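You operate a simulated robot arm through the tools that you are given. There is no shell and no other tool.

The job below is to be done with a simulated robot arm. You get a single attempt, and the scene is never put back.

JOB
Put things in order on the fitting bench. At the end: the orange tip stands where the frame six stood; the frame six stands where the blue car fob stood; the green battery stands where the orange tip stood; the blue car fob from the fitting bench is on the green box; whatever was shut is shut again. Leave all else as you found it, and nothing knocked over.

Only the result counts: the job must be done as asked and must still hold three seconds after the hand-in. Knocking over, shifting, dropping, spilling or breaking anything else fails it.

ROBOT AND FRAMES
A 7-joint arm with a two-finger gripper, fixed in place. Base frame: the origin is at the foot of the arm, x ahead of it, y to its left, z up; the work surface is at about z = 0. Readings come in mm, rad, newtons and seconds.
With the tool pointing down near the work surface it reaches from about 160 to 380 mm from the base axis. Its first joint turns from -1.257 to 1.257 rad. Payload 0.6 kg.
The TCP is the grasp point between the finger pads, 22 mm short of the fingertips. In the tool frame z runs along the fingers and y along their closing line. The gripper opens to 92 mm. The gripper's body begins 65 mm behind the TCP.
Orientation is told as [roll, pitch, yaw] about the base's x, y, z axes, in that order, counted from this pose: with the fingers straight down and closing along the base's y, the tool's x points along the base's -x, its y along +y and its z along -z.

CONTROLS
- The arm moves only by the tool nudge_tool. Its argument "rows" is a list of rows, each a list of 3 entries, a list of its own where there are three numbers: the shift along the tool's x, y, z in units of 400 mm (1.0 is 400 mm), then the turn, a rotation vector about the tool's x, y, z in units of 90 degrees (1.0 is 90 degrees), then the opening, from 0 (shut) to 1 (fully open). In form: [[[dx, dy, dz], [rx, ry, rz], gripper], ...]. A call has 1 to 20 rows; each row is the pose to reach, as a shift and turn from the pose commanded when the call began, along the tool's axes at that moment. A call with a number of a shift or a turn outside -1 to 1 is refused whole. A row lasts 0.2 s, in which the tool goes at most 50 mm and 0.15 rad; a call with a longer step from one row to the next is refused whole, and so is a gripper value outside its range. A pose out of reach is approached as far as the arm can. The call stops where the force on the tool passes 40 N (or 10 N more than at its start, if that is more) or the arm is blocked; 0.2 s more then pass. The fingers move at their own pace and stop on an object; they squeeze with about 26 N. The grip force told is the motor's: it shows also when the fingers shut on nothing. Time passes only in rows, and 0.2 s behind the last, so rows that repeat a pose let the fingers close. The reply holds the time, the measured pose of the TCP, the force on the tool along the base axes, the opening and the grip force, in the units named above and with some noise, with the torque about the TCP (base axes, N m) and any sound that the robot's microphone picked up.
- Cameras (640 x 400 px; columns grow to the right, rows downward): "scene" is fixed at [63.9, -271.2, 399.5]; the picture's right is [0.74, -0.67, 0.00], its down [-0.39, -0.43, -0.81] and it looks along [0.54, 0.60, -0.59] (base axes); focal length 214 px, centre (320, 200). "wrist" rides on the gripper at [71, 19, -102] in the tool frame; the picture's right is [-0.26, 0.97, 0.00], its down [-0.75, -0.20, -0.63] and it looks along [-0.60, -0.16, 0.78] (tool axes); focal length 280 px, centre (320, 200).
- get_image(camera): a new picture of that camera. The clock stands still meanwhile.
- probe_pixels(camera, pixels): for up to 12 pixels [column, row] of the newest picture of that camera ("zoom" is the newest enlarged one), the place [x, y, z] in the base frame of the surface seen there, good to about 3 mm, but the place of the scene camera against the robot may be out by one fixed shift of up to 12 mm in any direction. The clock stands still meanwhile.
- close_up(camera, box): a new picture of the part [left, top, right, bottom] of that camera's present view, enlarged. The clock stands still meanwhile.
- sign_off(): hands the job in; it is judged then, once.

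Open the gripper and draw the arm clear of the work before you hand the job in, unless the task says otherwise.

The tools are called by a JSON object that holds its "op" and its "data". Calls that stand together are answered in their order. nudge_tool: Moves the arm, as the interface text tells. Its arguments: {"type":"object","properties":{"rows":{"type":"array"}},"required":["rows"]} The other tools are called the same way: get_image (camera) takes a picture; probe_pixels (camera, pixels) gives the place of the surface under pixels of a picture; close_up (camera, box) takes an enlarged picture of a part of a camera's view; sign_off () hands the job in.

At the start:

```text
time: 0.0
eef_pos: [244.4, -43.1, 272.0]
tool_rot: [-0.001, 0.0, 0.0]
ft_force: [0.6, -0.2, -0.3]
ft_torque: [0.03, -0.02, 0.0]
gripper_width: 92.1
grip_force: 0.2
```

scene: 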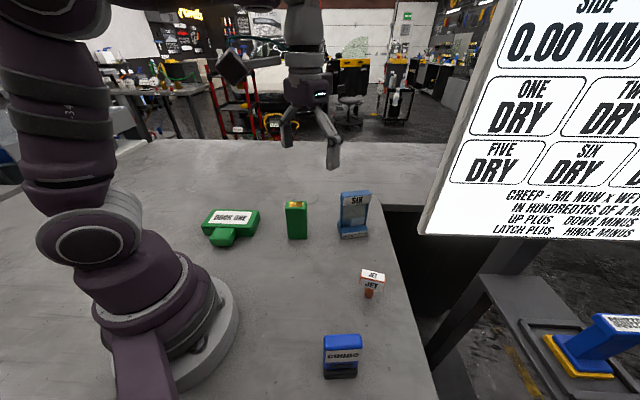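
wrist: 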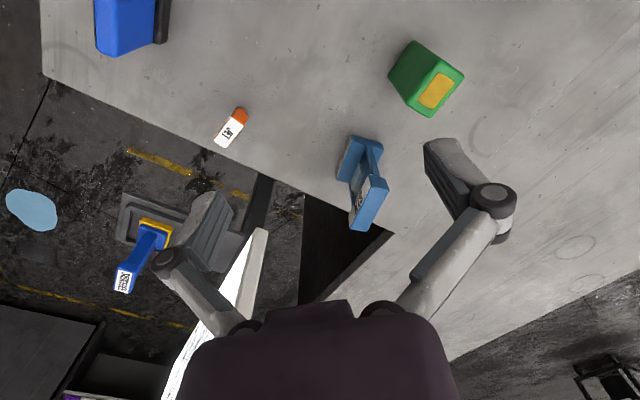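

I start by looking closer at the bench: the green box near (230,225), battery (296,220), frame six (355,215), tip (370,283), blue fob (342,355).

{"op": "close_up", "data": {"camera": "scene", "box": [190, 170, 400, 300]}}

{"op": "close_up", "data": {"camera": "scene", "box": [290, 250, 450, 400]}}

{"op": "close_up", "data": {"camera": "scene", "box": [420, 0, 640, 400]}}

{"op": "get_image", "data": {"camera": "wrist"}}

```text
3.05 times, centred on (295, 235) of scene
```

zoom: 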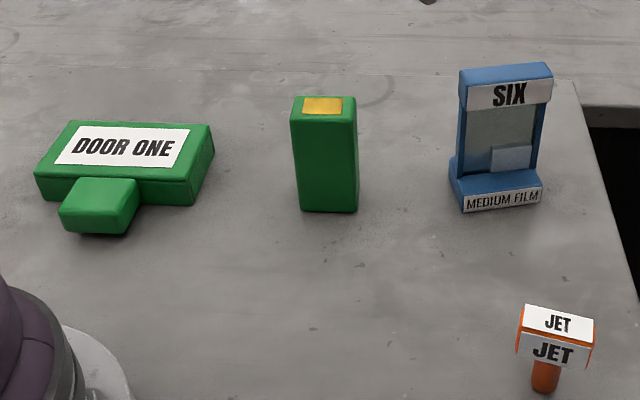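

```text
2.67 times, centred on (370, 325) of scene
```

zoom: 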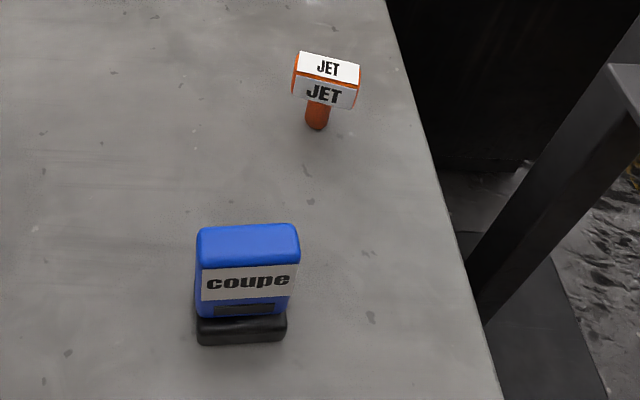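

```text
1.00 times, centred on (530, 200) of scene (not enlarged: the box is as wide or as high as the picture)
```

zoom: 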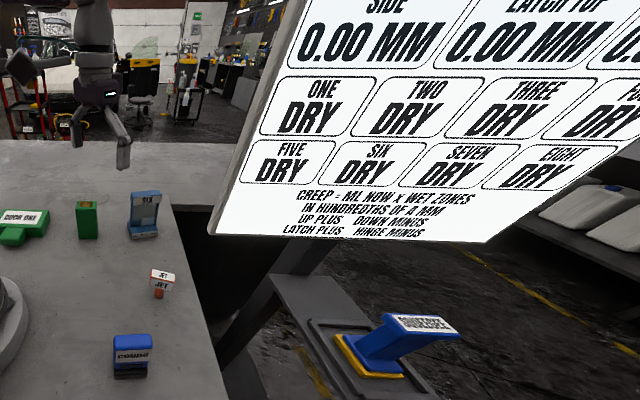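

```text
taken
```

wrist: 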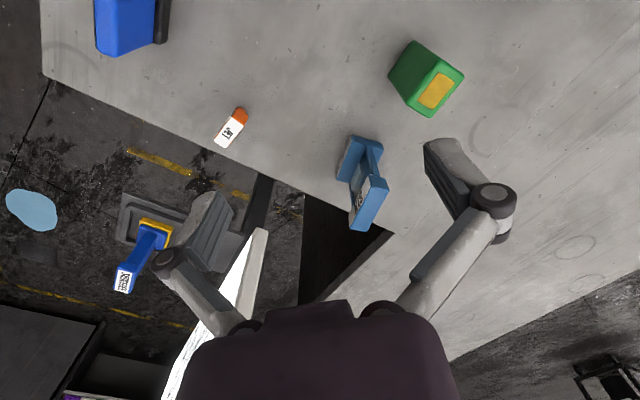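

The bench carries five things; now I measure their surfaces in the scene picture.

{"op": "get_image", "data": {"camera": "scene"}}

{"op": "probe_pixels", "data": {"camera": "scene", "pixels": [[215, 212], [258, 213], [230, 210], [205, 228], [255, 234], [222, 235], [211, 242], [232, 242], [289, 204], [306, 205], [295, 236], [296, 206]]}}

{"op": "probe_pixels", "data": {"camera": "scene", "pixels": [[343, 194], [369, 193], [342, 237], [366, 234], [355, 213], [363, 273], [384, 277], [373, 274], [368, 294], [326, 337], [360, 337], [342, 375]]}}

{"op": "probe_pixels", "data": {"camera": "wrist", "pixels": [[235, 110], [222, 140], [230, 130], [435, 90], [410, 45], [365, 200], [355, 150], [380, 150], [372, 185], [130, 50], [163, 20], [300, 100]]}}

```text
taken
```

scene: 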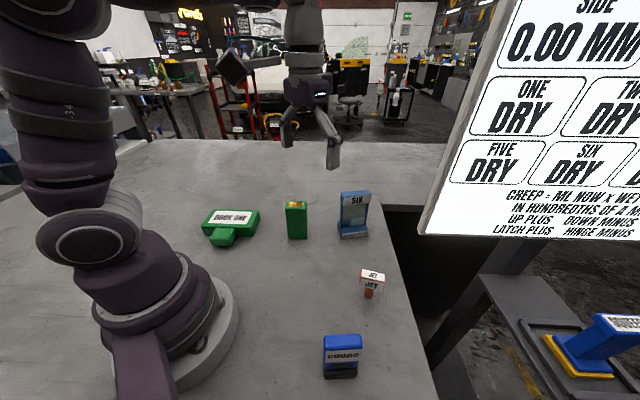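

```text
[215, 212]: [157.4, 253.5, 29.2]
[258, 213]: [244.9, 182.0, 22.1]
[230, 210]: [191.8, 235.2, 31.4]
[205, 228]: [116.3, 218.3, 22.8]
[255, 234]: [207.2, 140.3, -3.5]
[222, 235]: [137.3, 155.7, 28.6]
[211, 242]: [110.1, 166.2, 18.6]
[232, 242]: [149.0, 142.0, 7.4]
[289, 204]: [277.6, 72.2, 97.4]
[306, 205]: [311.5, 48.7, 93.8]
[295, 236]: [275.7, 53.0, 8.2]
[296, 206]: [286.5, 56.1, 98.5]
```

```text
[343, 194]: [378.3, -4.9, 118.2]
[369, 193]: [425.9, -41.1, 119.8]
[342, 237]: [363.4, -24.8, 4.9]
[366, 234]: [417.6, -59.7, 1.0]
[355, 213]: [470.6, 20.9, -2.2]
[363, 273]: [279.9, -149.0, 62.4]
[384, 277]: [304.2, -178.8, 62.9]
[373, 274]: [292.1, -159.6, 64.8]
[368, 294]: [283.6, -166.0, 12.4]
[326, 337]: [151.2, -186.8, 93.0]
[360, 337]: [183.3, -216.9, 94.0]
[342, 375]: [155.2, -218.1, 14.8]
```

```text
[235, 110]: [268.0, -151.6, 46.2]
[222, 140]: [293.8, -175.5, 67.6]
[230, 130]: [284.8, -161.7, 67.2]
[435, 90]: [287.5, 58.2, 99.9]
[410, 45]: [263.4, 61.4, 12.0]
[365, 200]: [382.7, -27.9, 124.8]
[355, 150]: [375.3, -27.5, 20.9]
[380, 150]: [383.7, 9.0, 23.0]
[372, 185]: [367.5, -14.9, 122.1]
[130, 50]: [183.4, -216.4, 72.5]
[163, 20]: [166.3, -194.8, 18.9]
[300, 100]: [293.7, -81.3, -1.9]
```

The green box looks about 30 mm high around (190,200), battery about (287,55), frame about (385,-20), tip about (288,-163), fob about (165,-205). I swing the wrist camera above the green box to see it properly before touching anything.

{"op": "nudge_tool", "data": {"rows": [[[0.011, 0.028, 0.017], [0, 0, -0.083], 1], [[0.0225, 0.055, 0.034], [0, 0, -0.167], 1], [[0.034, 0.083, 0.051], [0, 0, -0.25], 1], [[0.045, 0.111, 0.068], [0, 0, -0.333], 1], [[0.056, 0.139, 0.085], [0, 0, -0.417], 1], [[0.0675, 0.166, 0.1025], [0, 0, -0.5], 1], [[0.079, 0.194, 0.12], [0, 0, -0.583], 1], [[0.09, 0.222, 0.137], [0, 0, -0.667], 1], [[0.101, 0.249, 0.154], [0, 0, -0.75], 1], [[0.1125, 0.277, 0.171], [0, 0, -0.833], 1], [[0.124, 0.305, 0.188], [0, 0, -0.917], 1], [[0.135, 0.3325, 0.205], [0, 0, -1.0], 1], [[0.135, 0.3325, 0.205], [0, 0, -1.0], 1]]}}

{"op": "get_image", "data": {"camera": "wrist"}}

{"op": "get_image", "data": {"camera": "scene"}}

```text
time: 2.8
eef_pos: [191.0, 90.6, 190.1]
tool_rot: [-0.001, -0.001, 1.576]
ft_force: [-0.5, 0.0, 0.1]
ft_torque: [0.04, 0.03, -0.02]
gripper_width: 92.2
grip_force: 0.0
```

```text
taken
```

wrist: 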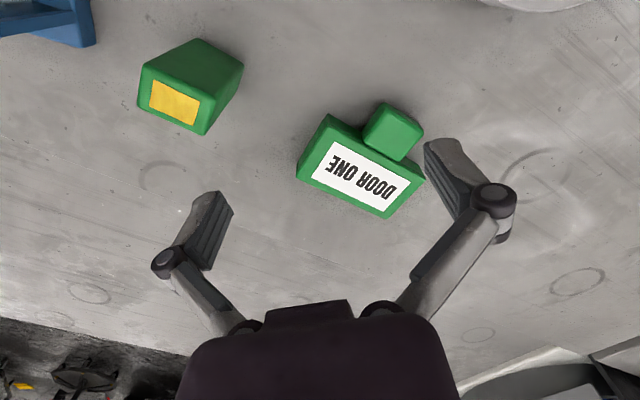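

```text
taken
```

scene: 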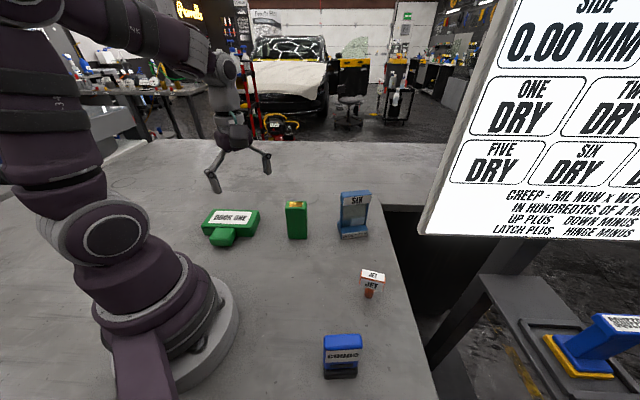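

The wrist view shows the green box at (360,165) and battery at (190,90). I zoom in and probe them.

{"op": "close_up", "data": {"camera": "wrist", "box": [270, 80, 450, 230]}}

{"op": "probe_pixels", "data": {"camera": "wrist", "pixels": [[331, 117], [299, 178], [388, 215], [422, 180], [362, 177], [378, 105], [420, 133], [400, 157], [368, 140], [394, 128], [345, 130], [385, 200]]}}

{"op": "probe_pixels", "data": {"camera": "wrist", "pixels": [[142, 66], [140, 107], [205, 132], [215, 97], [177, 102], [195, 42], [241, 68], [152, 80], [150, 107], [192, 124], [199, 98], [190, 60]]}}

```text
2.67 times, centred on (360, 155) of wrist
```

zoom: 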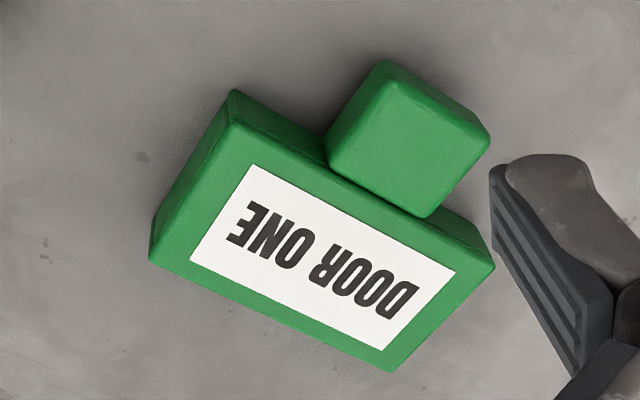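

```text
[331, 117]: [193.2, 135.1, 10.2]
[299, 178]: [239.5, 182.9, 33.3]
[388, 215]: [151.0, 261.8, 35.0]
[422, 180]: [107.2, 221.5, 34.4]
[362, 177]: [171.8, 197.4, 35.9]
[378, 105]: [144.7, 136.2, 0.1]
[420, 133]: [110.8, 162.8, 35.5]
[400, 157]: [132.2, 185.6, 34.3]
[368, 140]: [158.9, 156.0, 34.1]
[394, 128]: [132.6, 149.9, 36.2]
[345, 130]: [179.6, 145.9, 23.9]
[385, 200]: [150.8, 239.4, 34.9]
```

```text
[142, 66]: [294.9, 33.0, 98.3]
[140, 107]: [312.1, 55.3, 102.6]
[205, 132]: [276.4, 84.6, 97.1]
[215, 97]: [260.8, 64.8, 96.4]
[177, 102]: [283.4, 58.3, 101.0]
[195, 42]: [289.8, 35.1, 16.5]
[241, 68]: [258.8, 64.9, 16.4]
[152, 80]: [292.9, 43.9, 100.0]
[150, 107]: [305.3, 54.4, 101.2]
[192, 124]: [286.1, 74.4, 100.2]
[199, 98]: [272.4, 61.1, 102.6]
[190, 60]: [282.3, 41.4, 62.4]
```

Green box: top at z≈35, centre ≈(173,202), 120x60, long axis about -42°. Battery: centre ≈(286,59), top 100, ~48x28. Next I look at the frame.

{"op": "nudge_tool", "data": {"rows": [[[0.017, -0.021, -0.004], [0, 0, 0.083], 1], [[0.033, -0.041, -0.008], [0, 0, 0.167], 1], [[0.05, -0.062, -0.0125], [0, 0, 0.25], 1], [[0.067, -0.0825, -0.017], [0, 0, 0.333], 1], [[0.083, -0.103, -0.021], [0, 0, 0.417], 1], [[0.1, -0.124, -0.025], [0, 0, 0.5], 1], [[0.117, -0.144, -0.029], [0, 0, 0.583], 1], [[0.133, -0.165, -0.033], [0, 0, 0.667], 1], [[0.15, -0.186, -0.0375], [0, 0, 0.75], 1], [[0.167, -0.206, -0.042], [0, 0, 0.833], 1], [[0.183, -0.227, -0.046], [0, 0, 0.917], 1], [[0.2, -0.2475, -0.05], [0, 0, 1.0], 1], [[0.2, -0.2475, -0.05], [0, 0, 1.0], 1]]}}

{"op": "get_image", "data": {"camera": "wrist"}}

```text
time: 5.6
eef_pos: [290.7, 10.9, 209.5]
tool_rot: [0.0, -0.001, -0.001]
ft_force: [-0.1, 0.4, 0.2]
ft_torque: [0.0, -0.01, -0.01]
gripper_width: 92.1
grip_force: 0.1
```

```text
taken
```

wrist: 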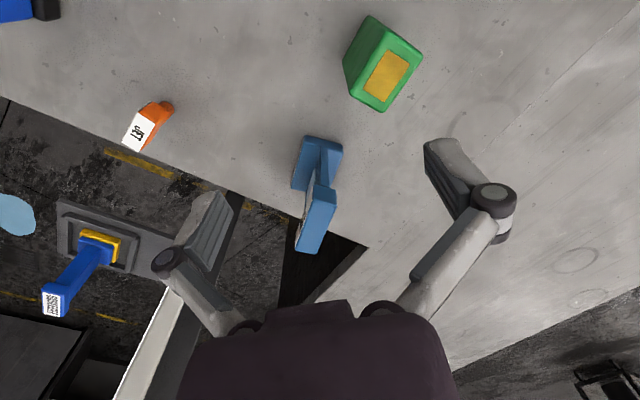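

The frame is at (317,195) in this view, seen nearly edge on. I zoom and probe its top bar and base.

{"op": "close_up", "data": {"camera": "wrist", "box": [270, 120, 370, 265]}}

{"op": "probe_pixels", "data": {"camera": "wrist", "pixels": [[312, 190], [334, 193], [320, 250], [300, 248], [320, 220], [316, 187], [308, 138], [341, 145], [328, 183], [296, 187], [300, 160], [333, 160]]}}

{"op": "probe_pixels", "data": {"camera": "wrist", "pixels": [[320, 165], [318, 145], [312, 195], [312, 205], [304, 222], [325, 175], [360, 245], [290, 240], [240, 192], [270, 200], [330, 230], [310, 250]]}}

```text
2.76 times, centred on (320, 192) of wrist
```

zoom: 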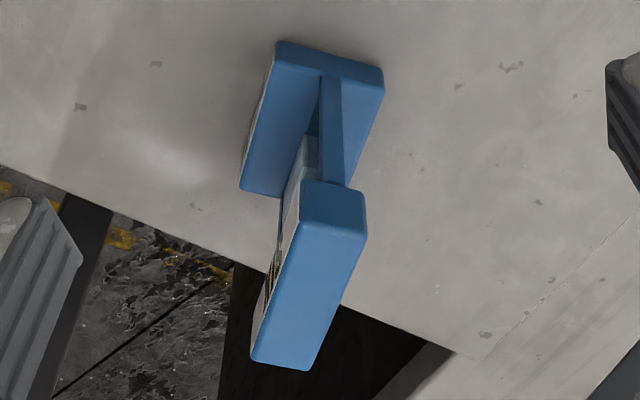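

```text
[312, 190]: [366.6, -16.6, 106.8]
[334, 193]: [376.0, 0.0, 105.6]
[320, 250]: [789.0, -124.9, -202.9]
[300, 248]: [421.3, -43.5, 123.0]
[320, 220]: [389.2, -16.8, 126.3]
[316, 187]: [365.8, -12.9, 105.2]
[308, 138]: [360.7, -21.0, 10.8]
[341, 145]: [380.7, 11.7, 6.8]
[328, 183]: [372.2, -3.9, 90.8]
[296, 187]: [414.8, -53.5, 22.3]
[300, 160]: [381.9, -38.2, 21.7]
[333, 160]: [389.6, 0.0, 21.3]
```

```text
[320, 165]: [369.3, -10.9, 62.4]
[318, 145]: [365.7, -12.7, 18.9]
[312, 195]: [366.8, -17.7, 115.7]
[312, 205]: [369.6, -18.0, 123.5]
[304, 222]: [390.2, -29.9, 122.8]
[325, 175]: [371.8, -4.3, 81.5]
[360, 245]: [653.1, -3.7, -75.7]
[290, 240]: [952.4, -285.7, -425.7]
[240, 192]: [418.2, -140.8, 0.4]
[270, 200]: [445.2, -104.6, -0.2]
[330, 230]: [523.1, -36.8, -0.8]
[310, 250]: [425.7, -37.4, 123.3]
```

I probe the frame's corners in the enlarged picture for its exact pose.

{"op": "probe_pixels", "data": {"camera": "zoom", "pixels": [[306, 222], [360, 232], [306, 362], [258, 352], [330, 300], [284, 295], [280, 65], [376, 90], [245, 185], [274, 190], [350, 185], [330, 80]]}}

{"op": "probe_pixels", "data": {"camera": "scene", "pixels": [[341, 198], [370, 193], [342, 206], [370, 205], [344, 215], [367, 213], [341, 232], [366, 228], [341, 238], [368, 234], [355, 190], [355, 236]]}}

{"op": "probe_pixels", "data": {"camera": "wrist", "pixels": [[128, 145], [152, 105], [140, 150], [165, 125], [135, 118], [145, 130], [170, 106], [150, 148], [160, 105], [158, 122], [130, 130], [147, 140]]}}

```text
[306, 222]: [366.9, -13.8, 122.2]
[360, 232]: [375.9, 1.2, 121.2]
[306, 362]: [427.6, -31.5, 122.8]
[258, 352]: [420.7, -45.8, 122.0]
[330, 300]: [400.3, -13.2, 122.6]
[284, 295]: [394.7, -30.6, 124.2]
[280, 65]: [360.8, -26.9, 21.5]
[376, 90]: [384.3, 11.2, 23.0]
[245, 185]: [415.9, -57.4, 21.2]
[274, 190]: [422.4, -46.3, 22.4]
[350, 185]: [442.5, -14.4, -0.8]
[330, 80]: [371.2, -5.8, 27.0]
```

```text
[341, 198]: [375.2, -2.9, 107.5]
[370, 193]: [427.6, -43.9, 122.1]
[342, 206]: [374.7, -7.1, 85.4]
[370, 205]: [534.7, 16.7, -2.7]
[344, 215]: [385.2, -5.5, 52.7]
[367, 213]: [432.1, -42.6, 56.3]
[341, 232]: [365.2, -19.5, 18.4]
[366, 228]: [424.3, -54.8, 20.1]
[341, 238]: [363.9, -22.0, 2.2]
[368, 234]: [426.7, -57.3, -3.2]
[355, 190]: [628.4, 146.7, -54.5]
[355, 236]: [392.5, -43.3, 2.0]
```

```text
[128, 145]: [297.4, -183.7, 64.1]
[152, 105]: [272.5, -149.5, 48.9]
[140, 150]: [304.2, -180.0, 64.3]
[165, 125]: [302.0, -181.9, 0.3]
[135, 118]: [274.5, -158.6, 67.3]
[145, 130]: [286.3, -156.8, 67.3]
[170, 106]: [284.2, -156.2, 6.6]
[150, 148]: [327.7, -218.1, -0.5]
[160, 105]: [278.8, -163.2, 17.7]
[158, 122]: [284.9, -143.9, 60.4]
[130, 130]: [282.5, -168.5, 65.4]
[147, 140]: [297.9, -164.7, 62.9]
```

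Frame: top bar centre ≈(398,-23), z 123, running at about -31°, base centre ≈(400,-23) – beyond 380 mm, so I will need a tilted tool there. Next I view the tip and fob from nearby.

{"op": "nudge_tool", "data": {"rows": [[[0.019, -0.02, 0], [0, 0, 0.083], 1], [[0.038, -0.04, 0], [0, 0, 0.167], 1], [[0.0575, -0.06, 0], [0, 0, 0.25], 1], [[0.077, -0.08, 0], [0, 0, 0.333], 1], [[0.096, -0.1, 0], [0, 0, 0.417], 1], [[0.115, -0.12, 0], [0, 0, 0.5], 1], [[0.134, -0.14, 0], [0, 0, 0.583], 1], [[0.153, -0.16, 0], [0, 0, 0.667], 1], [[0.1725, -0.18, 0], [0, 0, 0.75], 1], [[0.192, -0.2, 0], [0, 0, 0.833], 1], [[0.211, -0.22, 0], [0, 0, 0.917], 1], [[0.23, -0.24, 0], [0, 0, 1.0], 1], [[0.23, -0.24, 0], [0, 0, 1.0], 1]]}}

{"op": "get_image", "data": {"camera": "wrist"}}

```text
time: 8.4
eef_pos: [197.8, -85.8, 210.7]
tool_rot: [0.001, -0.001, -1.57]
ft_force: [0.3, 1.2, 0.2]
ft_torque: [-0.02, -0.01, -0.01]
gripper_width: 91.8
grip_force: 0.0
```

```text
taken
```

wrist: 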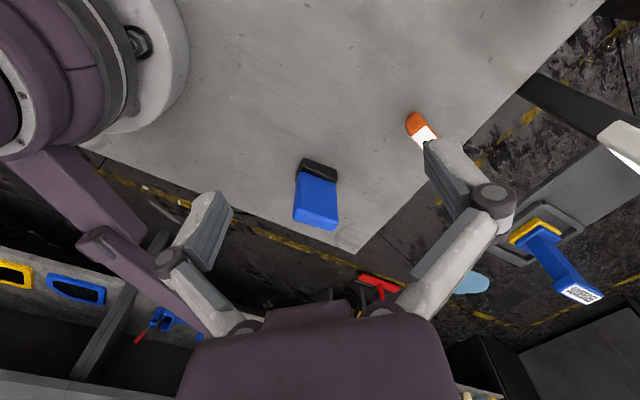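

The fob is at (318,195), the tip partly behind a finger at (425,130). I zoom on both and probe the fob.

{"op": "close_up", "data": {"camera": "wrist", "box": [270, 145, 370, 245]}}

{"op": "probe_pixels", "data": {"camera": "zoom", "pixels": [[245, 182], [390, 205], [225, 285], [370, 330], [230, 235], [385, 265], [310, 260], [270, 60], [405, 100], [330, 80], [310, 190], [330, 120]]}}

{"op": "close_up", "data": {"camera": "wrist", "box": [0, 180, 220, 360]}}

```text
4.00 times, centred on (320, 195) of wrist
```

zoom: 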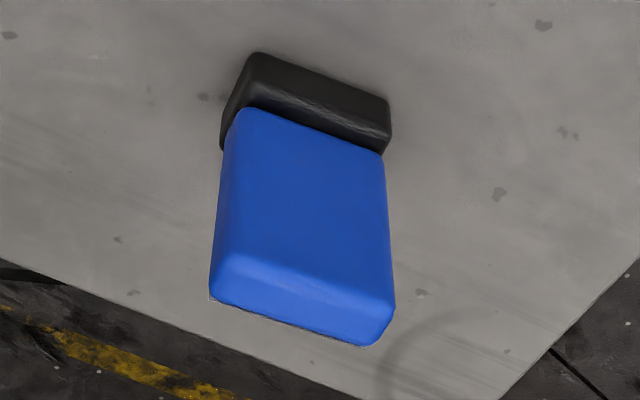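

```text
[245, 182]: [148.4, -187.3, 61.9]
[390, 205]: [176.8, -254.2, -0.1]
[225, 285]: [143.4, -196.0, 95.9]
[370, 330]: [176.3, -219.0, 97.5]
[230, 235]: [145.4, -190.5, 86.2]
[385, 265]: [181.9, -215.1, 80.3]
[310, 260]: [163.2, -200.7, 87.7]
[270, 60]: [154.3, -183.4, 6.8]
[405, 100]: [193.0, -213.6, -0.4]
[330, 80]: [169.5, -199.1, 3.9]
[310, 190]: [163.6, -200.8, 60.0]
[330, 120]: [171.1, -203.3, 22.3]
```

```text
2.22 times, centred on (110, 270) of wrist
```

zoom: 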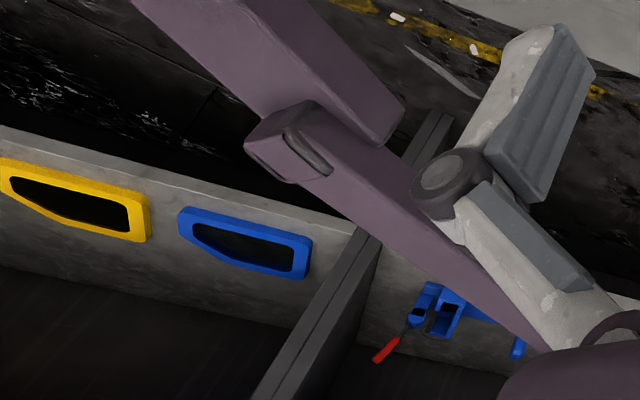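

I get the fob's front side and depth from the scene camera (zoomed).

{"op": "close_up", "data": {"camera": "scene", "box": [312, 325, 372, 385]}}

```text
6.67 times, centred on (342, 355) of scene
```

zoom: 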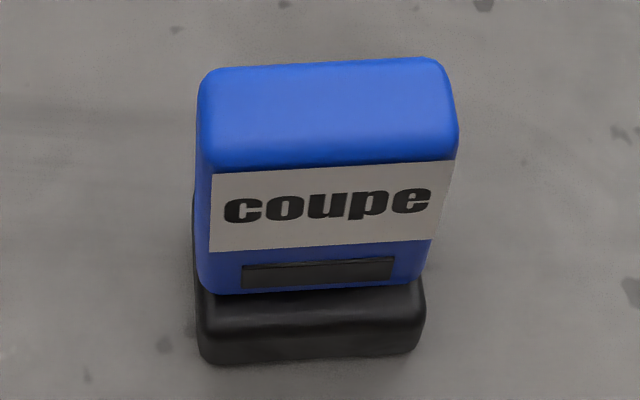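

{"op": "probe_pixels", "data": {"camera": "zoom", "pixels": [[215, 80], [430, 68], [215, 150], [448, 140], [330, 80], [330, 150], [215, 245], [430, 235], [210, 350], [415, 335], [205, 310], [420, 290]]}}

```text
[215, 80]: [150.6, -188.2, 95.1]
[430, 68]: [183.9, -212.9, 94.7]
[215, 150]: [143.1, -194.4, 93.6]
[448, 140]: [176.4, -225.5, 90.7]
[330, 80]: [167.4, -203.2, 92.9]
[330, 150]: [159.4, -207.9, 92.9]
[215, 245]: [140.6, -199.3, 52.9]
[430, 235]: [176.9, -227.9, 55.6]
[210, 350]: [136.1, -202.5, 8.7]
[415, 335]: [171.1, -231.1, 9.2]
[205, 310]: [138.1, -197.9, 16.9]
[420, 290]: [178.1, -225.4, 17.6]
```

I estimate the scene camera's shift by comparing the battery's yellow label and the box's label corners in both cameras.

{"op": "close_up", "data": {"camera": "scene", "box": [270, 190, 330, 250]}}

{"op": "probe_pixels", "data": {"camera": "zoom", "pixels": [[240, 90], [350, 85], [350, 130], [235, 130], [290, 110], [210, 100], [365, 100]]}}

{"op": "close_up", "data": {"camera": "scene", "box": [345, 255, 400, 305]}}

```text
6.67 times, centred on (300, 220) of scene
```

zoom: 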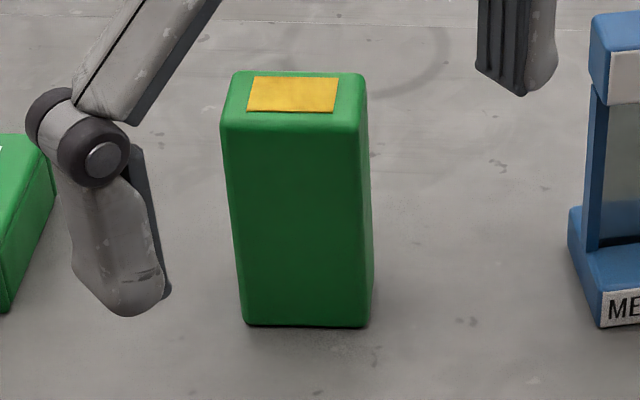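

```text
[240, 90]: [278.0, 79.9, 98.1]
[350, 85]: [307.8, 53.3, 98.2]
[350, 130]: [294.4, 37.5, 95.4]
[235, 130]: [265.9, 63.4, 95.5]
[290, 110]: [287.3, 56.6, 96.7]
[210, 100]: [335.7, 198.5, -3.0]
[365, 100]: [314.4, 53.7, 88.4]
```

```text
8.00 times, centred on (372, 280) of scene
```

zoom: 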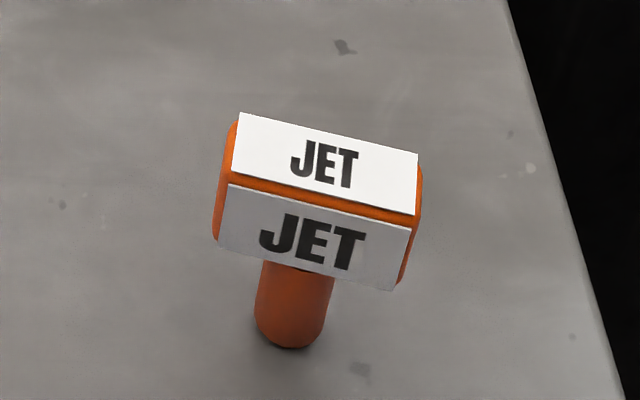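

The scene shift is small (~(0,-1,-3) mm). Fob centre ≈(163,-206), long axis ≈-37°. Now the tip's corners.

{"op": "probe_pixels", "data": {"camera": "zoom", "pixels": [[243, 118], [412, 158], [410, 208], [236, 170], [325, 165], [228, 240], [392, 284], [310, 235], [270, 300], [315, 310], [290, 300], [290, 340]]}}

{"op": "close_up", "data": {"camera": "wrist", "box": [390, 95, 460, 155]}}

```text
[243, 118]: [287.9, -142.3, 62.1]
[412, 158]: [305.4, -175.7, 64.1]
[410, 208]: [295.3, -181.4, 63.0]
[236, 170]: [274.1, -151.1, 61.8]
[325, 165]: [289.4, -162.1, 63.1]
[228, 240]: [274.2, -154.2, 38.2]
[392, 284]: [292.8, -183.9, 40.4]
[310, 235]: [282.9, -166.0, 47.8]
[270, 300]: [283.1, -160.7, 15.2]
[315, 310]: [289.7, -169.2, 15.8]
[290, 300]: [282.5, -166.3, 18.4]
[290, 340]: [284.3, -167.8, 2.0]
```

```text
6.67 times, centred on (425, 125) of wrist
```

zoom: 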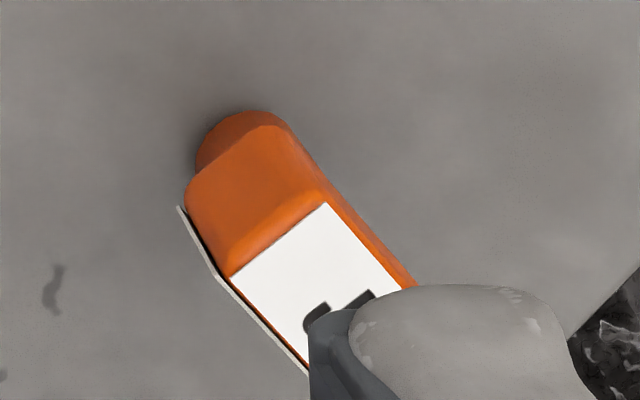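

Tip: head 40x~18 mm at z 40–66, centre ≈(290,-162), axis ≈-58°, stem about 16 mm. First I pick the fob: I go above (163,-206) with yaw -37° so the fingers close over its thin side.

{"op": "nudge_tool", "data": {"rows": [[[-0.0375, -0.011, 0.006], [0, 0, -0.074], 1], [[-0.075, -0.022, 0.0125], [0, 0, -0.147], 1], [[-0.1125, -0.033, 0.019], [0, 0, -0.221], 1], [[-0.15, -0.0435, 0.025], [0, 0, -0.2945], 1], [[-0.1875, -0.054, 0.031], [0, 0, -0.368], 1], [[-0.225, -0.065, 0.0375], [0, 0, -0.442], 1], [[-0.2625, -0.076, 0.044], [0, 0, -0.515], 1], [[-0.3, -0.087, 0.05], [0, 0, -0.589], 1], [[-0.3, -0.087, 0.05], [0, 0, -0.589], 1]]}}

{"op": "get_image", "data": {"camera": "wrist"}}

{"op": "get_image", "data": {"camera": "scene"}}

```text
time: 10.4
eef_pos: [161.6, -204.0, 190.2]
tool_rot: [-0.001, 0.0, -0.644]
ft_force: [0.9, 0.2, -0.7]
ft_torque: [-0.02, 0.03, 0.0]
gripper_width: 92.2
grip_force: 0.1
```

```text
taken
```

wrist: 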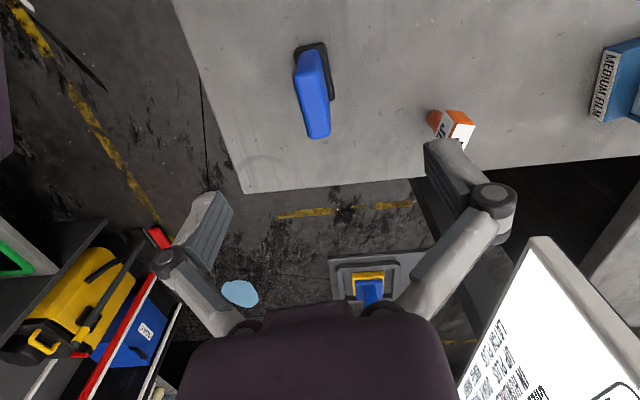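

```text
taken
```

scene: 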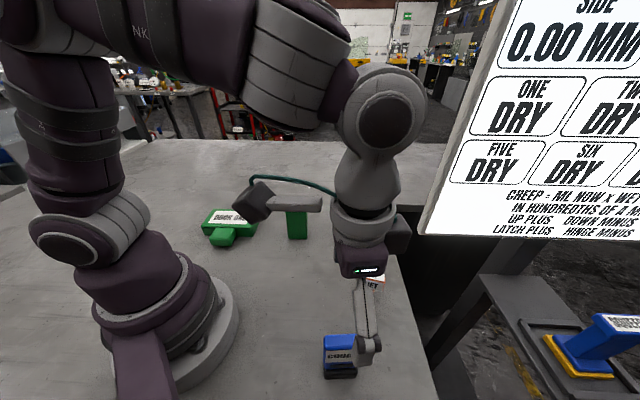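

The camera box on its bracket is physical (scene (258,200)), so I will keep it clear. I check the fob's alignment between the fingers (fob at (313,90) in the wrist view).

{"op": "close_up", "data": {"camera": "wrist", "box": [270, 30, 370, 150]}}

```text
3.33 times, centred on (320, 90) of wrist
```

zoom: 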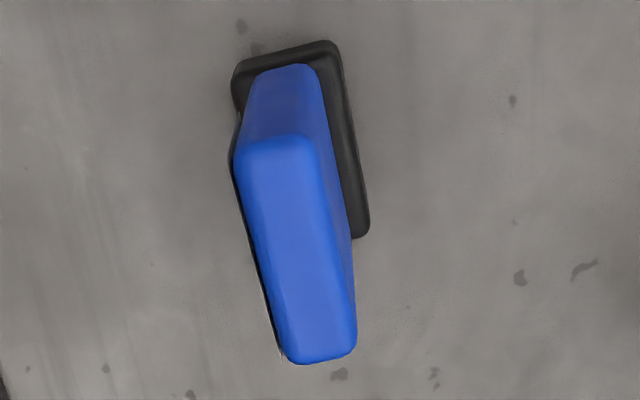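

{"op": "probe_pixels", "data": {"camera": "zoom", "pixels": [[245, 150], [308, 145], [290, 355], [350, 345], [280, 250], [325, 240], [298, 250], [245, 75], [330, 55], [360, 225], [250, 190], [320, 300]]}}

```text
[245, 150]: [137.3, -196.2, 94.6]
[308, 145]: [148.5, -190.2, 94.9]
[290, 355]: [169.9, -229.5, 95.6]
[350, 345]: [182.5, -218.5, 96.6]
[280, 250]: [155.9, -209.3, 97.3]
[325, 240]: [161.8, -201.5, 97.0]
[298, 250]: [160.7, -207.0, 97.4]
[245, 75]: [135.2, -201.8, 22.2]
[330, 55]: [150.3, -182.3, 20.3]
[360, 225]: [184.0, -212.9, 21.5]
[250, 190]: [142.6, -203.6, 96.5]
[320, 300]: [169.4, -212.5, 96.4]
```

The fob's true centre is ≈(160,-208) at about -42.5°. I correct and descend to TCP z≈78 with open fingers, then close.

{"op": "nudge_tool", "data": {"rows": [[[-0.003, -0.0105, 0.0], [0, 0, 0.062], 1], [[-0.003, -0.0105, 0.07], [0, 0, 0.062], 1], [[-0.003, -0.0105, 0.14], [0, 0, 0.062], 1], [[-0.003, -0.0105, 0.21], [0, 0, 0.062], 1], [[-0.003, -0.0105, 0.26], [0, 0, 0.062], 1], [[-0.003, -0.0105, 0.28], [0, 0, 0.062], 1], [[-0.003, -0.0105, 0.28], [0, 0, 0.062], 1]]}}

{"op": "get_image", "data": {"camera": "wrist"}}

{"op": "get_image", "data": {"camera": "scene"}}

```text
time: 12.0
eef_pos: [162.3, -209.2, 77.1]
tool_rot: [0.001, 0.0, -0.742]
ft_force: [0.0, 0.4, 0.0]
ft_torque: [0.01, -0.02, 0.02]
gripper_width: 92.1
grip_force: 0.0
```

```text
taken
```

wrist: 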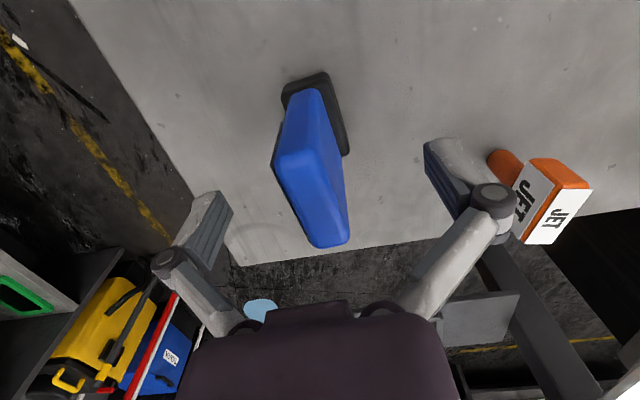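

```text
taken
```

scene: 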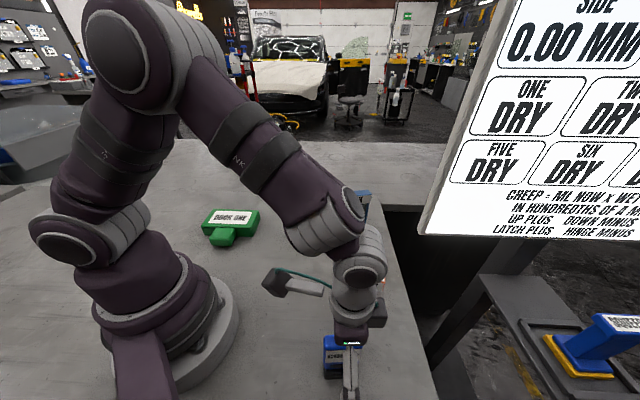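

The fob sits between the open fingers. I close on it.

{"op": "nudge_tool", "data": {"rows": [[[0, 0, 0], [0, 0, 0], 0.6], [[0, 0, 0], [0, 0, 0], 0.4], [[0, 0, 0], [0, 0, 0], 0.2], [[0, 0, 0], [0, 0, 0], 0.1], [[0, 0, 0], [0, 0, 0], 0], [[0, 0, 0], [0, 0, 0], 0], [[0, 0, 0], [0, 0, 0], 0], [[0, 0, 0], [0, 0, 0], 0]]}}

{"op": "get_image", "data": {"camera": "wrist"}}

```text
time: 13.8
eef_pos: [162.1, -209.4, 78.4]
tool_rot: [0.001, -0.001, -0.74]
ft_force: [-0.1, 0.3, -0.2]
ft_torque: [0.06, 0.02, 0.0]
gripper_width: 17.2
grip_force: 25.8
```

```text
taken
```

wrist: 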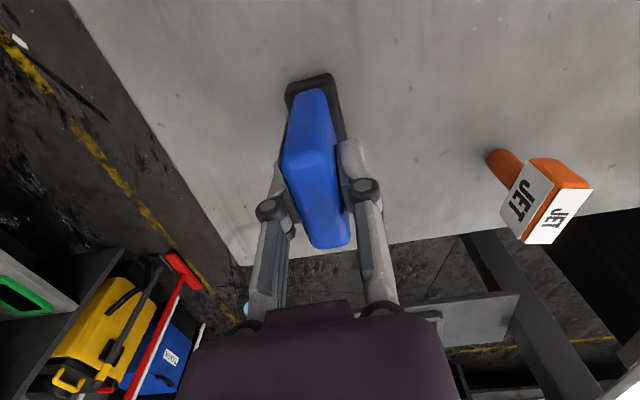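

Gripped at 17 mm width. I lift straight up 120 mm and check that base and body come together.

{"op": "nudge_tool", "data": {"rows": [[[0, 0, -0.02], [0, 0, 0], 0], [[0, 0, -0.06], [0, 0, 0], 0], [[0, 0, -0.12], [0, 0, 0], 0], [[0, 0, -0.18], [0, 0, 0], 0], [[0, 0, -0.24], [0, 0, 0], 0], [[0, 0, -0.3], [0, 0, 0], 0], [[0, 0, -0.3], [0, 0, 0], 0]]}}

{"op": "get_image", "data": {"camera": "scene"}}

{"op": "get_image", "data": {"camera": "wrist"}}

```text
time: 15.4
eef_pos: [161.4, -210.2, 197.1]
tool_rot: [-0.001, 0.001, -0.742]
ft_force: [-0.1, -0.6, -1.4]
ft_torque: [-0.02, -0.02, -0.03]
gripper_width: 17.2
grip_force: 25.7
```

```text
taken
```

scene: 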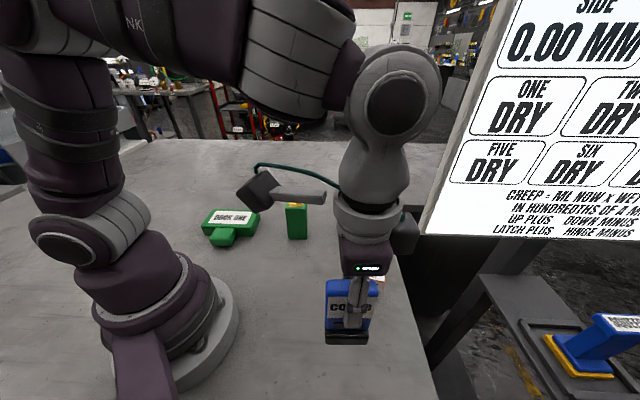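

```text
taken
```

wrist: 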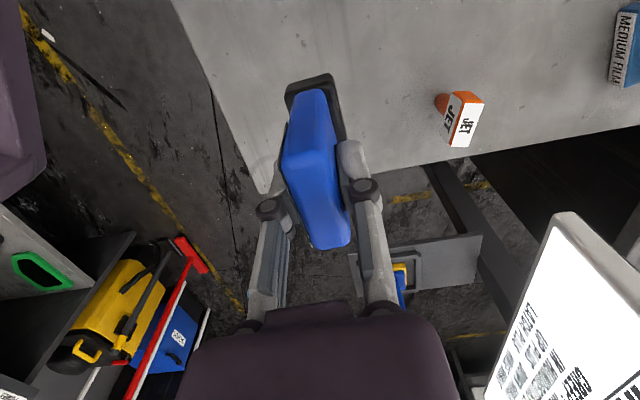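

Fob and base lifted as one, hanging straight. I carry it at height around an arc to above the green box.

{"op": "nudge_tool", "data": {"rows": [[[0.0084, 0.077, -0.0175], [0, 0, 0], 0], [[0.0168, 0.1545, -0.035], [0, 0, 0], 0], [[0.025, 0.232, -0.0525], [0, 0, 0], 0], [[0.0335, 0.309, -0.07], [0, 0, 0], 0], [[0.0708, 0.368, -0.07], [0, 0, 0], 0], [[0.108, 0.427, -0.07], [0, 0, 0], 0], [[0.145, 0.486, -0.07], [0, 0, 0], 0], [[0.1825, 0.545, -0.07], [0, 0, 0], 0], [[0.2426, 0.5875, -0.07], [0, 0, 0], 0], [[0.303, 0.63, -0.07], [0, 0, 0], 0], [[0.363, 0.6725, -0.07], [0, 0, 0], 0], [[0.423, 0.715, -0.07], [0, 0, 0], 0], [[0.484, 0.731, -0.07], [0, 0, 0], 0], [[0.5455, 0.7465, -0.07], [0, 0, 0], 0], [[0.607, 0.762, -0.07], [0, 0, 0], 0], [[0.668, 0.778, -0.07], [0, 0, 0], 0], [[0.668, 0.778, -0.07], [0, 0, 0], 0]]}}

{"op": "get_image", "data": {"camera": "wrist"}}

{"op": "get_image", "data": {"camera": "scene"}}

```text
time: 19.0
eef_pos: [174.4, 200.7, 225.5]
tool_rot: [0.002, 0.001, -0.743]
ft_force: [-0.1, 0.3, -0.4]
ft_torque: [-0.04, 0.0, 0.01]
gripper_width: 17.2
grip_force: 26.3
```

```text
taken
```

wrist: 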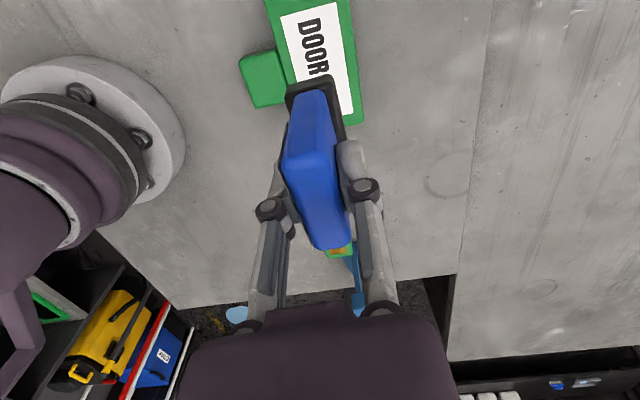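

```text
taken
```

scene: 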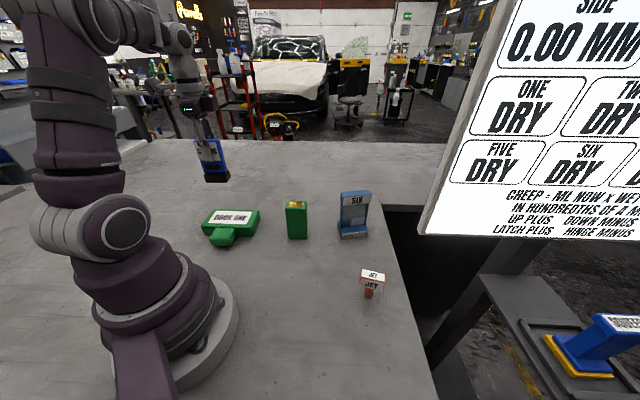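

The fob hangs over the box at the right angle. I descend to about 3 mm above its top.

{"op": "nudge_tool", "data": {"rows": [[[0, 0, 0.06], [0, 0, 0], 0], [[0, 0, 0.12], [0, 0, 0], 0], [[0, 0, 0.18], [0, 0, 0], 0], [[0, 0, 0.22], [0, 0, 0], 0], [[0, 0, 0.25], [0, 0, 0], 0], [[0, 0, 0.268], [0, 0, 0], 0], [[0, 0, 0.268], [0, 0, 0], 0]]}}

{"op": "close_up", "data": {"camera": "scene", "box": [180, 150, 300, 260]}}

{"op": "get_image", "data": {"camera": "wrist"}}

```text
time: 20.6
eef_pos: [175.0, 201.2, 118.9]
tool_rot: [-0.002, 0.0, -0.742]
ft_force: [0.4, -0.8, -1.4]
ft_torque: [0.03, -0.01, 0.0]
gripper_width: 17.1
grip_force: 25.7
```

```text
3.64 times, centred on (240, 205) of scene
```

zoom: 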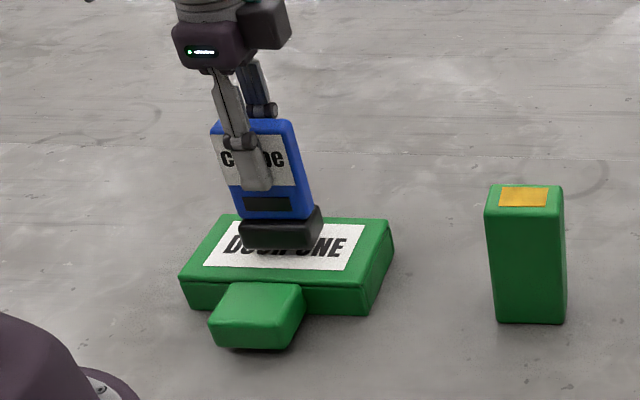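

```text
taken
```

wrist: 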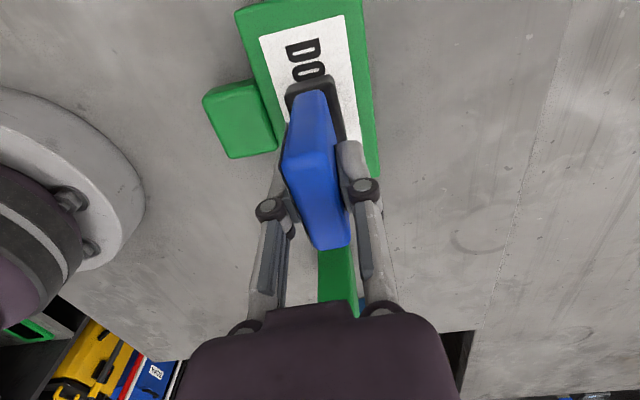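

Upright and centred over the label. I lower in millimetre steps while watching the force.

{"op": "nudge_tool", "data": {"rows": [[[0, 0, 0.003], [0, 0, 0], 0], [[0, 0, 0.006], [0, 0, 0], 0], [[0, 0, 0.009], [0, 0, 0], 0], [[0, 0, 0.009], [0, 0, 0], 0]]}}

```text
time: 21.6
eef_pos: [176.7, 200.5, 115.4]
tool_rot: [0.001, -0.001, -0.742]
ft_force: [0.7, 0.4, -1.8]
ft_torque: [-0.03, 0.01, -0.02]
gripper_width: 17.2
grip_force: 26.1
```

{"op": "nudge_tool", "data": {"rows": [[[0, 0, 0.002], [0, 0, 0], 0], [[0, 0, 0.004], [0, 0, 0], 0], [[0, 0, 0.004], [0, 0, 0], 0]]}}

```text
time: 22.4
eef_pos: [175.7, 199.7, 113.7]
tool_rot: [-0.001, 0.0, -0.741]
ft_force: [0.2, 0.3, -0.6]
ft_torque: [0.04, 0.0, 0.02]
gripper_width: 17.3
grip_force: 26.7
```

No clear contact yet; another millimetre or so.

{"op": "nudge_tool", "data": {"rows": [[[0, 0, 0.002], [0, 0, 0], 0], [[0, 0, 0.004], [0, 0, 0], 0], [[0, 0, 0.004], [0, 0, 0], 0]]}}

{"op": "close_up", "data": {"camera": "scene", "box": [210, 170, 280, 240]}}

```text
time: 23.2
eef_pos: [175.6, 199.4, 111.7]
tool_rot: [-0.001, 0.0, -0.741]
ft_force: [-0.3, 0.2, -1.0]
ft_torque: [-0.01, -0.01, 0.04]
gripper_width: 17.3
grip_force: 26.5
```

```text
5.71 times, centred on (245, 205) of scene
```

zoom: 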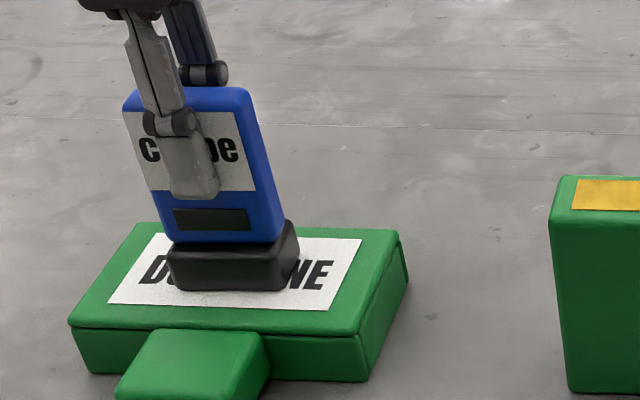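

Still no force rise; I keep lowering a millimetre at a time.

{"op": "nudge_tool", "data": {"rows": [[[0, 0, 0.002], [0, 0, 0], 0], [[0, 0, 0.004], [0, 0, 0], 0], [[0, 0, 0.004], [0, 0, 0], 0]]}}

{"op": "probe_pixels", "data": {"camera": "zoom", "pixels": [[220, 280], [220, 287], [220, 298], [250, 300], [330, 250], [120, 270]]}}

```text
time: 24.0
eef_pos: [175.8, 200.4, 110.2]
tool_rot: [0.002, 0.0, -0.742]
ft_force: [-3.1, -2.2, 25.7]
ft_torque: [-0.02, 0.08, 0.01]
gripper_width: 17.2
grip_force: 25.7
```

```text
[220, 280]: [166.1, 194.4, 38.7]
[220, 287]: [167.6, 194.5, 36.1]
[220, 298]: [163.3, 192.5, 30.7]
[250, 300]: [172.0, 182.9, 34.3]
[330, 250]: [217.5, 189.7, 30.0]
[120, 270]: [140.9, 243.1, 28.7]
```

Contact (25 N). I ease back 0.8 mm, then open and check.

{"op": "nudge_tool", "data": {"rows": [[[0, 0, -0.002], [0, 0, 0], 0], [[0, 0, -0.002], [0, 0, 0], 0.25], [[0, 0, -0.002], [0, 0, 0], 0.4], [[0, 0, -0.002], [0, 0, 0], 0.6], [[0, 0, -0.002], [0, 0, 0], 0.6], [[0, 0, -0.002], [0, 0, 0], 0.6]]}}

{"op": "close_up", "data": {"camera": "scene", "box": [210, 170, 280, 240]}}

{"op": "get_image", "data": {"camera": "wrist"}}

```text
time: 25.4
eef_pos: [174.6, 200.4, 111.4]
tool_rot: [0.001, 0.0, -0.741]
ft_force: [0.0, 0.2, 0.4]
ft_torque: [0.02, 0.0, 0.02]
gripper_width: 55.1
grip_force: 0.1
```

```text
5.71 times, centred on (245, 205) of scene
```

zoom: 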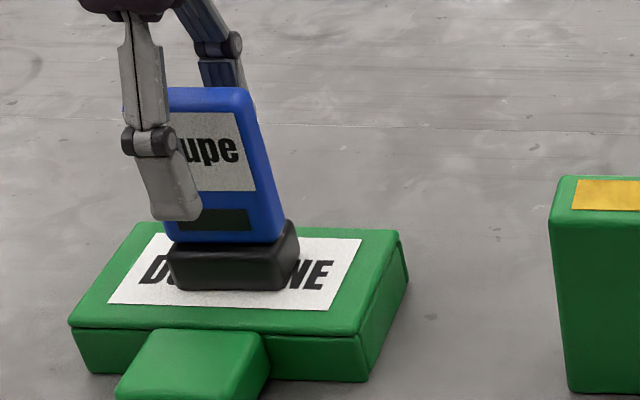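

```text
taken
```

wrist: 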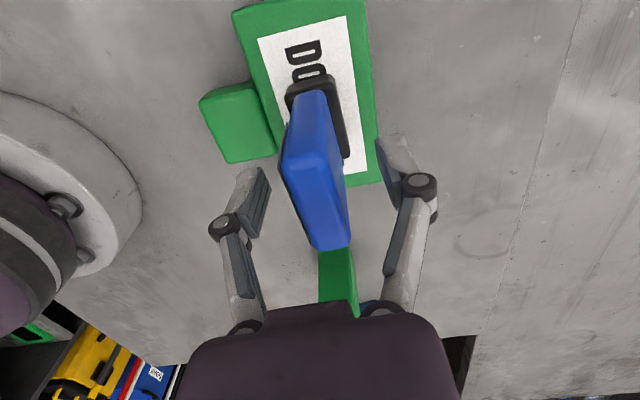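

Fob stands squarely on the green box. I lift clear and travel to a hover before the frame, turning to -30.5°.

{"op": "nudge_tool", "data": {"rows": [[[0, 0, -0.05], [0, 0, 0], 0.6], [[0, 0, -0.12], [0, 0, 0], 0.6], [[0, 0, -0.2], [0, 0, 0], 0.8], [[0, 0, -0.28], [0, 0, 0], 1], [[-0.067, -0.015, -0.3], [0, 0, -0.017], 1], [[-0.134, -0.03, -0.3215], [0, 0, -0.033], 1], [[-0.201, -0.045, -0.3215], [0, 0, -0.05], 1], [[-0.268, -0.06, -0.3215], [0, 0, -0.067], 1], [[-0.335, -0.075, -0.3215], [0, 0, -0.083], 1], [[-0.402, -0.09, -0.3215], [0, 0, -0.1], 1], [[-0.469, -0.105, -0.3215], [0, 0, -0.117], 1], [[-0.536, -0.1205, -0.3215], [0, 0, -0.133], 1], [[-0.536, -0.1205, -0.3215], [0, 0, -0.133], 1]]}}

{"op": "close_up", "data": {"camera": "scene", "box": [180, 150, 300, 260]}}

```text
time: 28.2
eef_pos: [301.9, 20.4, 239.1]
tool_rot: [0.001, -0.001, -0.533]
ft_force: [0.0, 0.7, 0.0]
ft_torque: [0.01, -0.03, 0.0]
gripper_width: 92.1
grip_force: 0.0
```

```text
3.64 times, centred on (240, 205) of scene
```

zoom: 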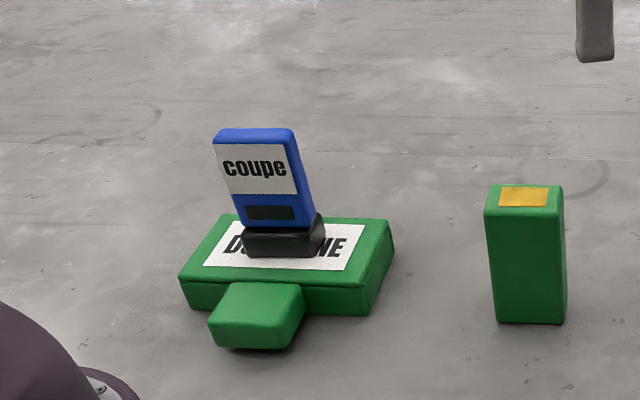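

Fob done. Now I tilt the tool 20° outward in place.

{"op": "nudge_tool", "data": {"rows": [[[0, 0, 0], [0, -0.074, 0], 1], [[0, 0, 0], [0, -0.148, 0], 1], [[0, 0, 0], [0, -0.222, 0], 1], [[0, 0, 0], [0, -0.222, 0], 1]]}}

{"op": "get_image", "data": {"camera": "wrist"}}

{"op": "get_image", "data": {"camera": "scene"}}

```text
time: 29.2
eef_pos: [300.2, 19.9, 238.5]
tool_rot: [0.0, -0.352, -0.533]
ft_force: [-0.6, 0.6, 0.5]
ft_torque: [0.0, -0.02, 0.03]
gripper_width: 92.2
grip_force: 0.0
```

```text
taken
```

wrist: 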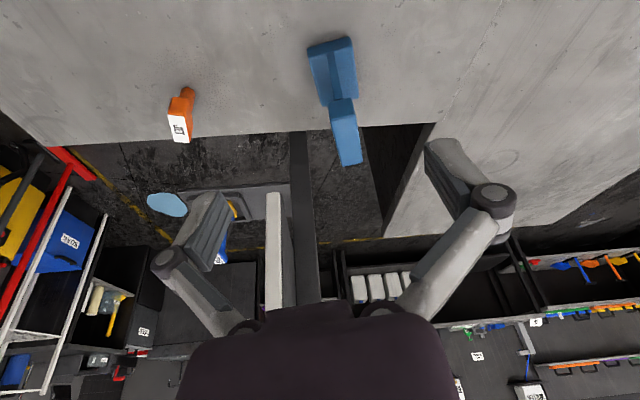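

```text
taken
```

scene: 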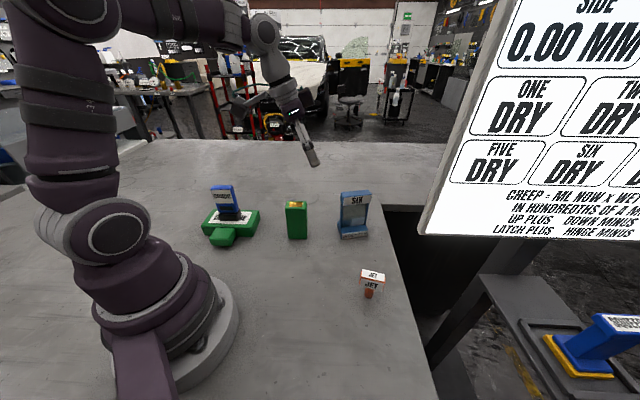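

Tilt works (pitch -0.352). I re-measure the frame's top bar in this view (around (345,130)).

{"op": "close_up", "data": {"camera": "wrist", "box": [290, 25, 390, 175]}}

```text
2.67 times, centred on (340, 100) of wrist
```

zoom: 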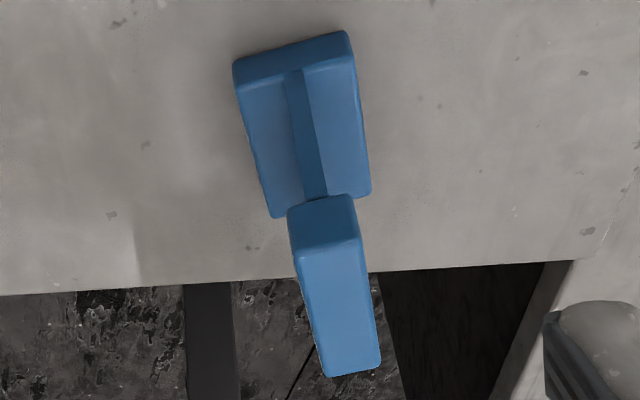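

{"op": "probe_pixels", "data": {"camera": "zoom", "pixels": [[296, 253], [358, 245], [327, 370], [376, 362], [325, 250], [350, 365], [338, 310], [240, 88], [350, 62], [274, 210], [365, 190], [325, 215]]}}

```text
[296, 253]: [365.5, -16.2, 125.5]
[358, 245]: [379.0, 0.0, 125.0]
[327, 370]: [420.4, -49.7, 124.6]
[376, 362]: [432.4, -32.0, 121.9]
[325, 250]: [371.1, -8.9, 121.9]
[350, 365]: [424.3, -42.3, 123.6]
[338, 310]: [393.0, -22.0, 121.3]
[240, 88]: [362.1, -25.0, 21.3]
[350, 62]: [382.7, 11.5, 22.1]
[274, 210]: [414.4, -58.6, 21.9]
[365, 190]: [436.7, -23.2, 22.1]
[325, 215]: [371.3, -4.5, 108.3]
```

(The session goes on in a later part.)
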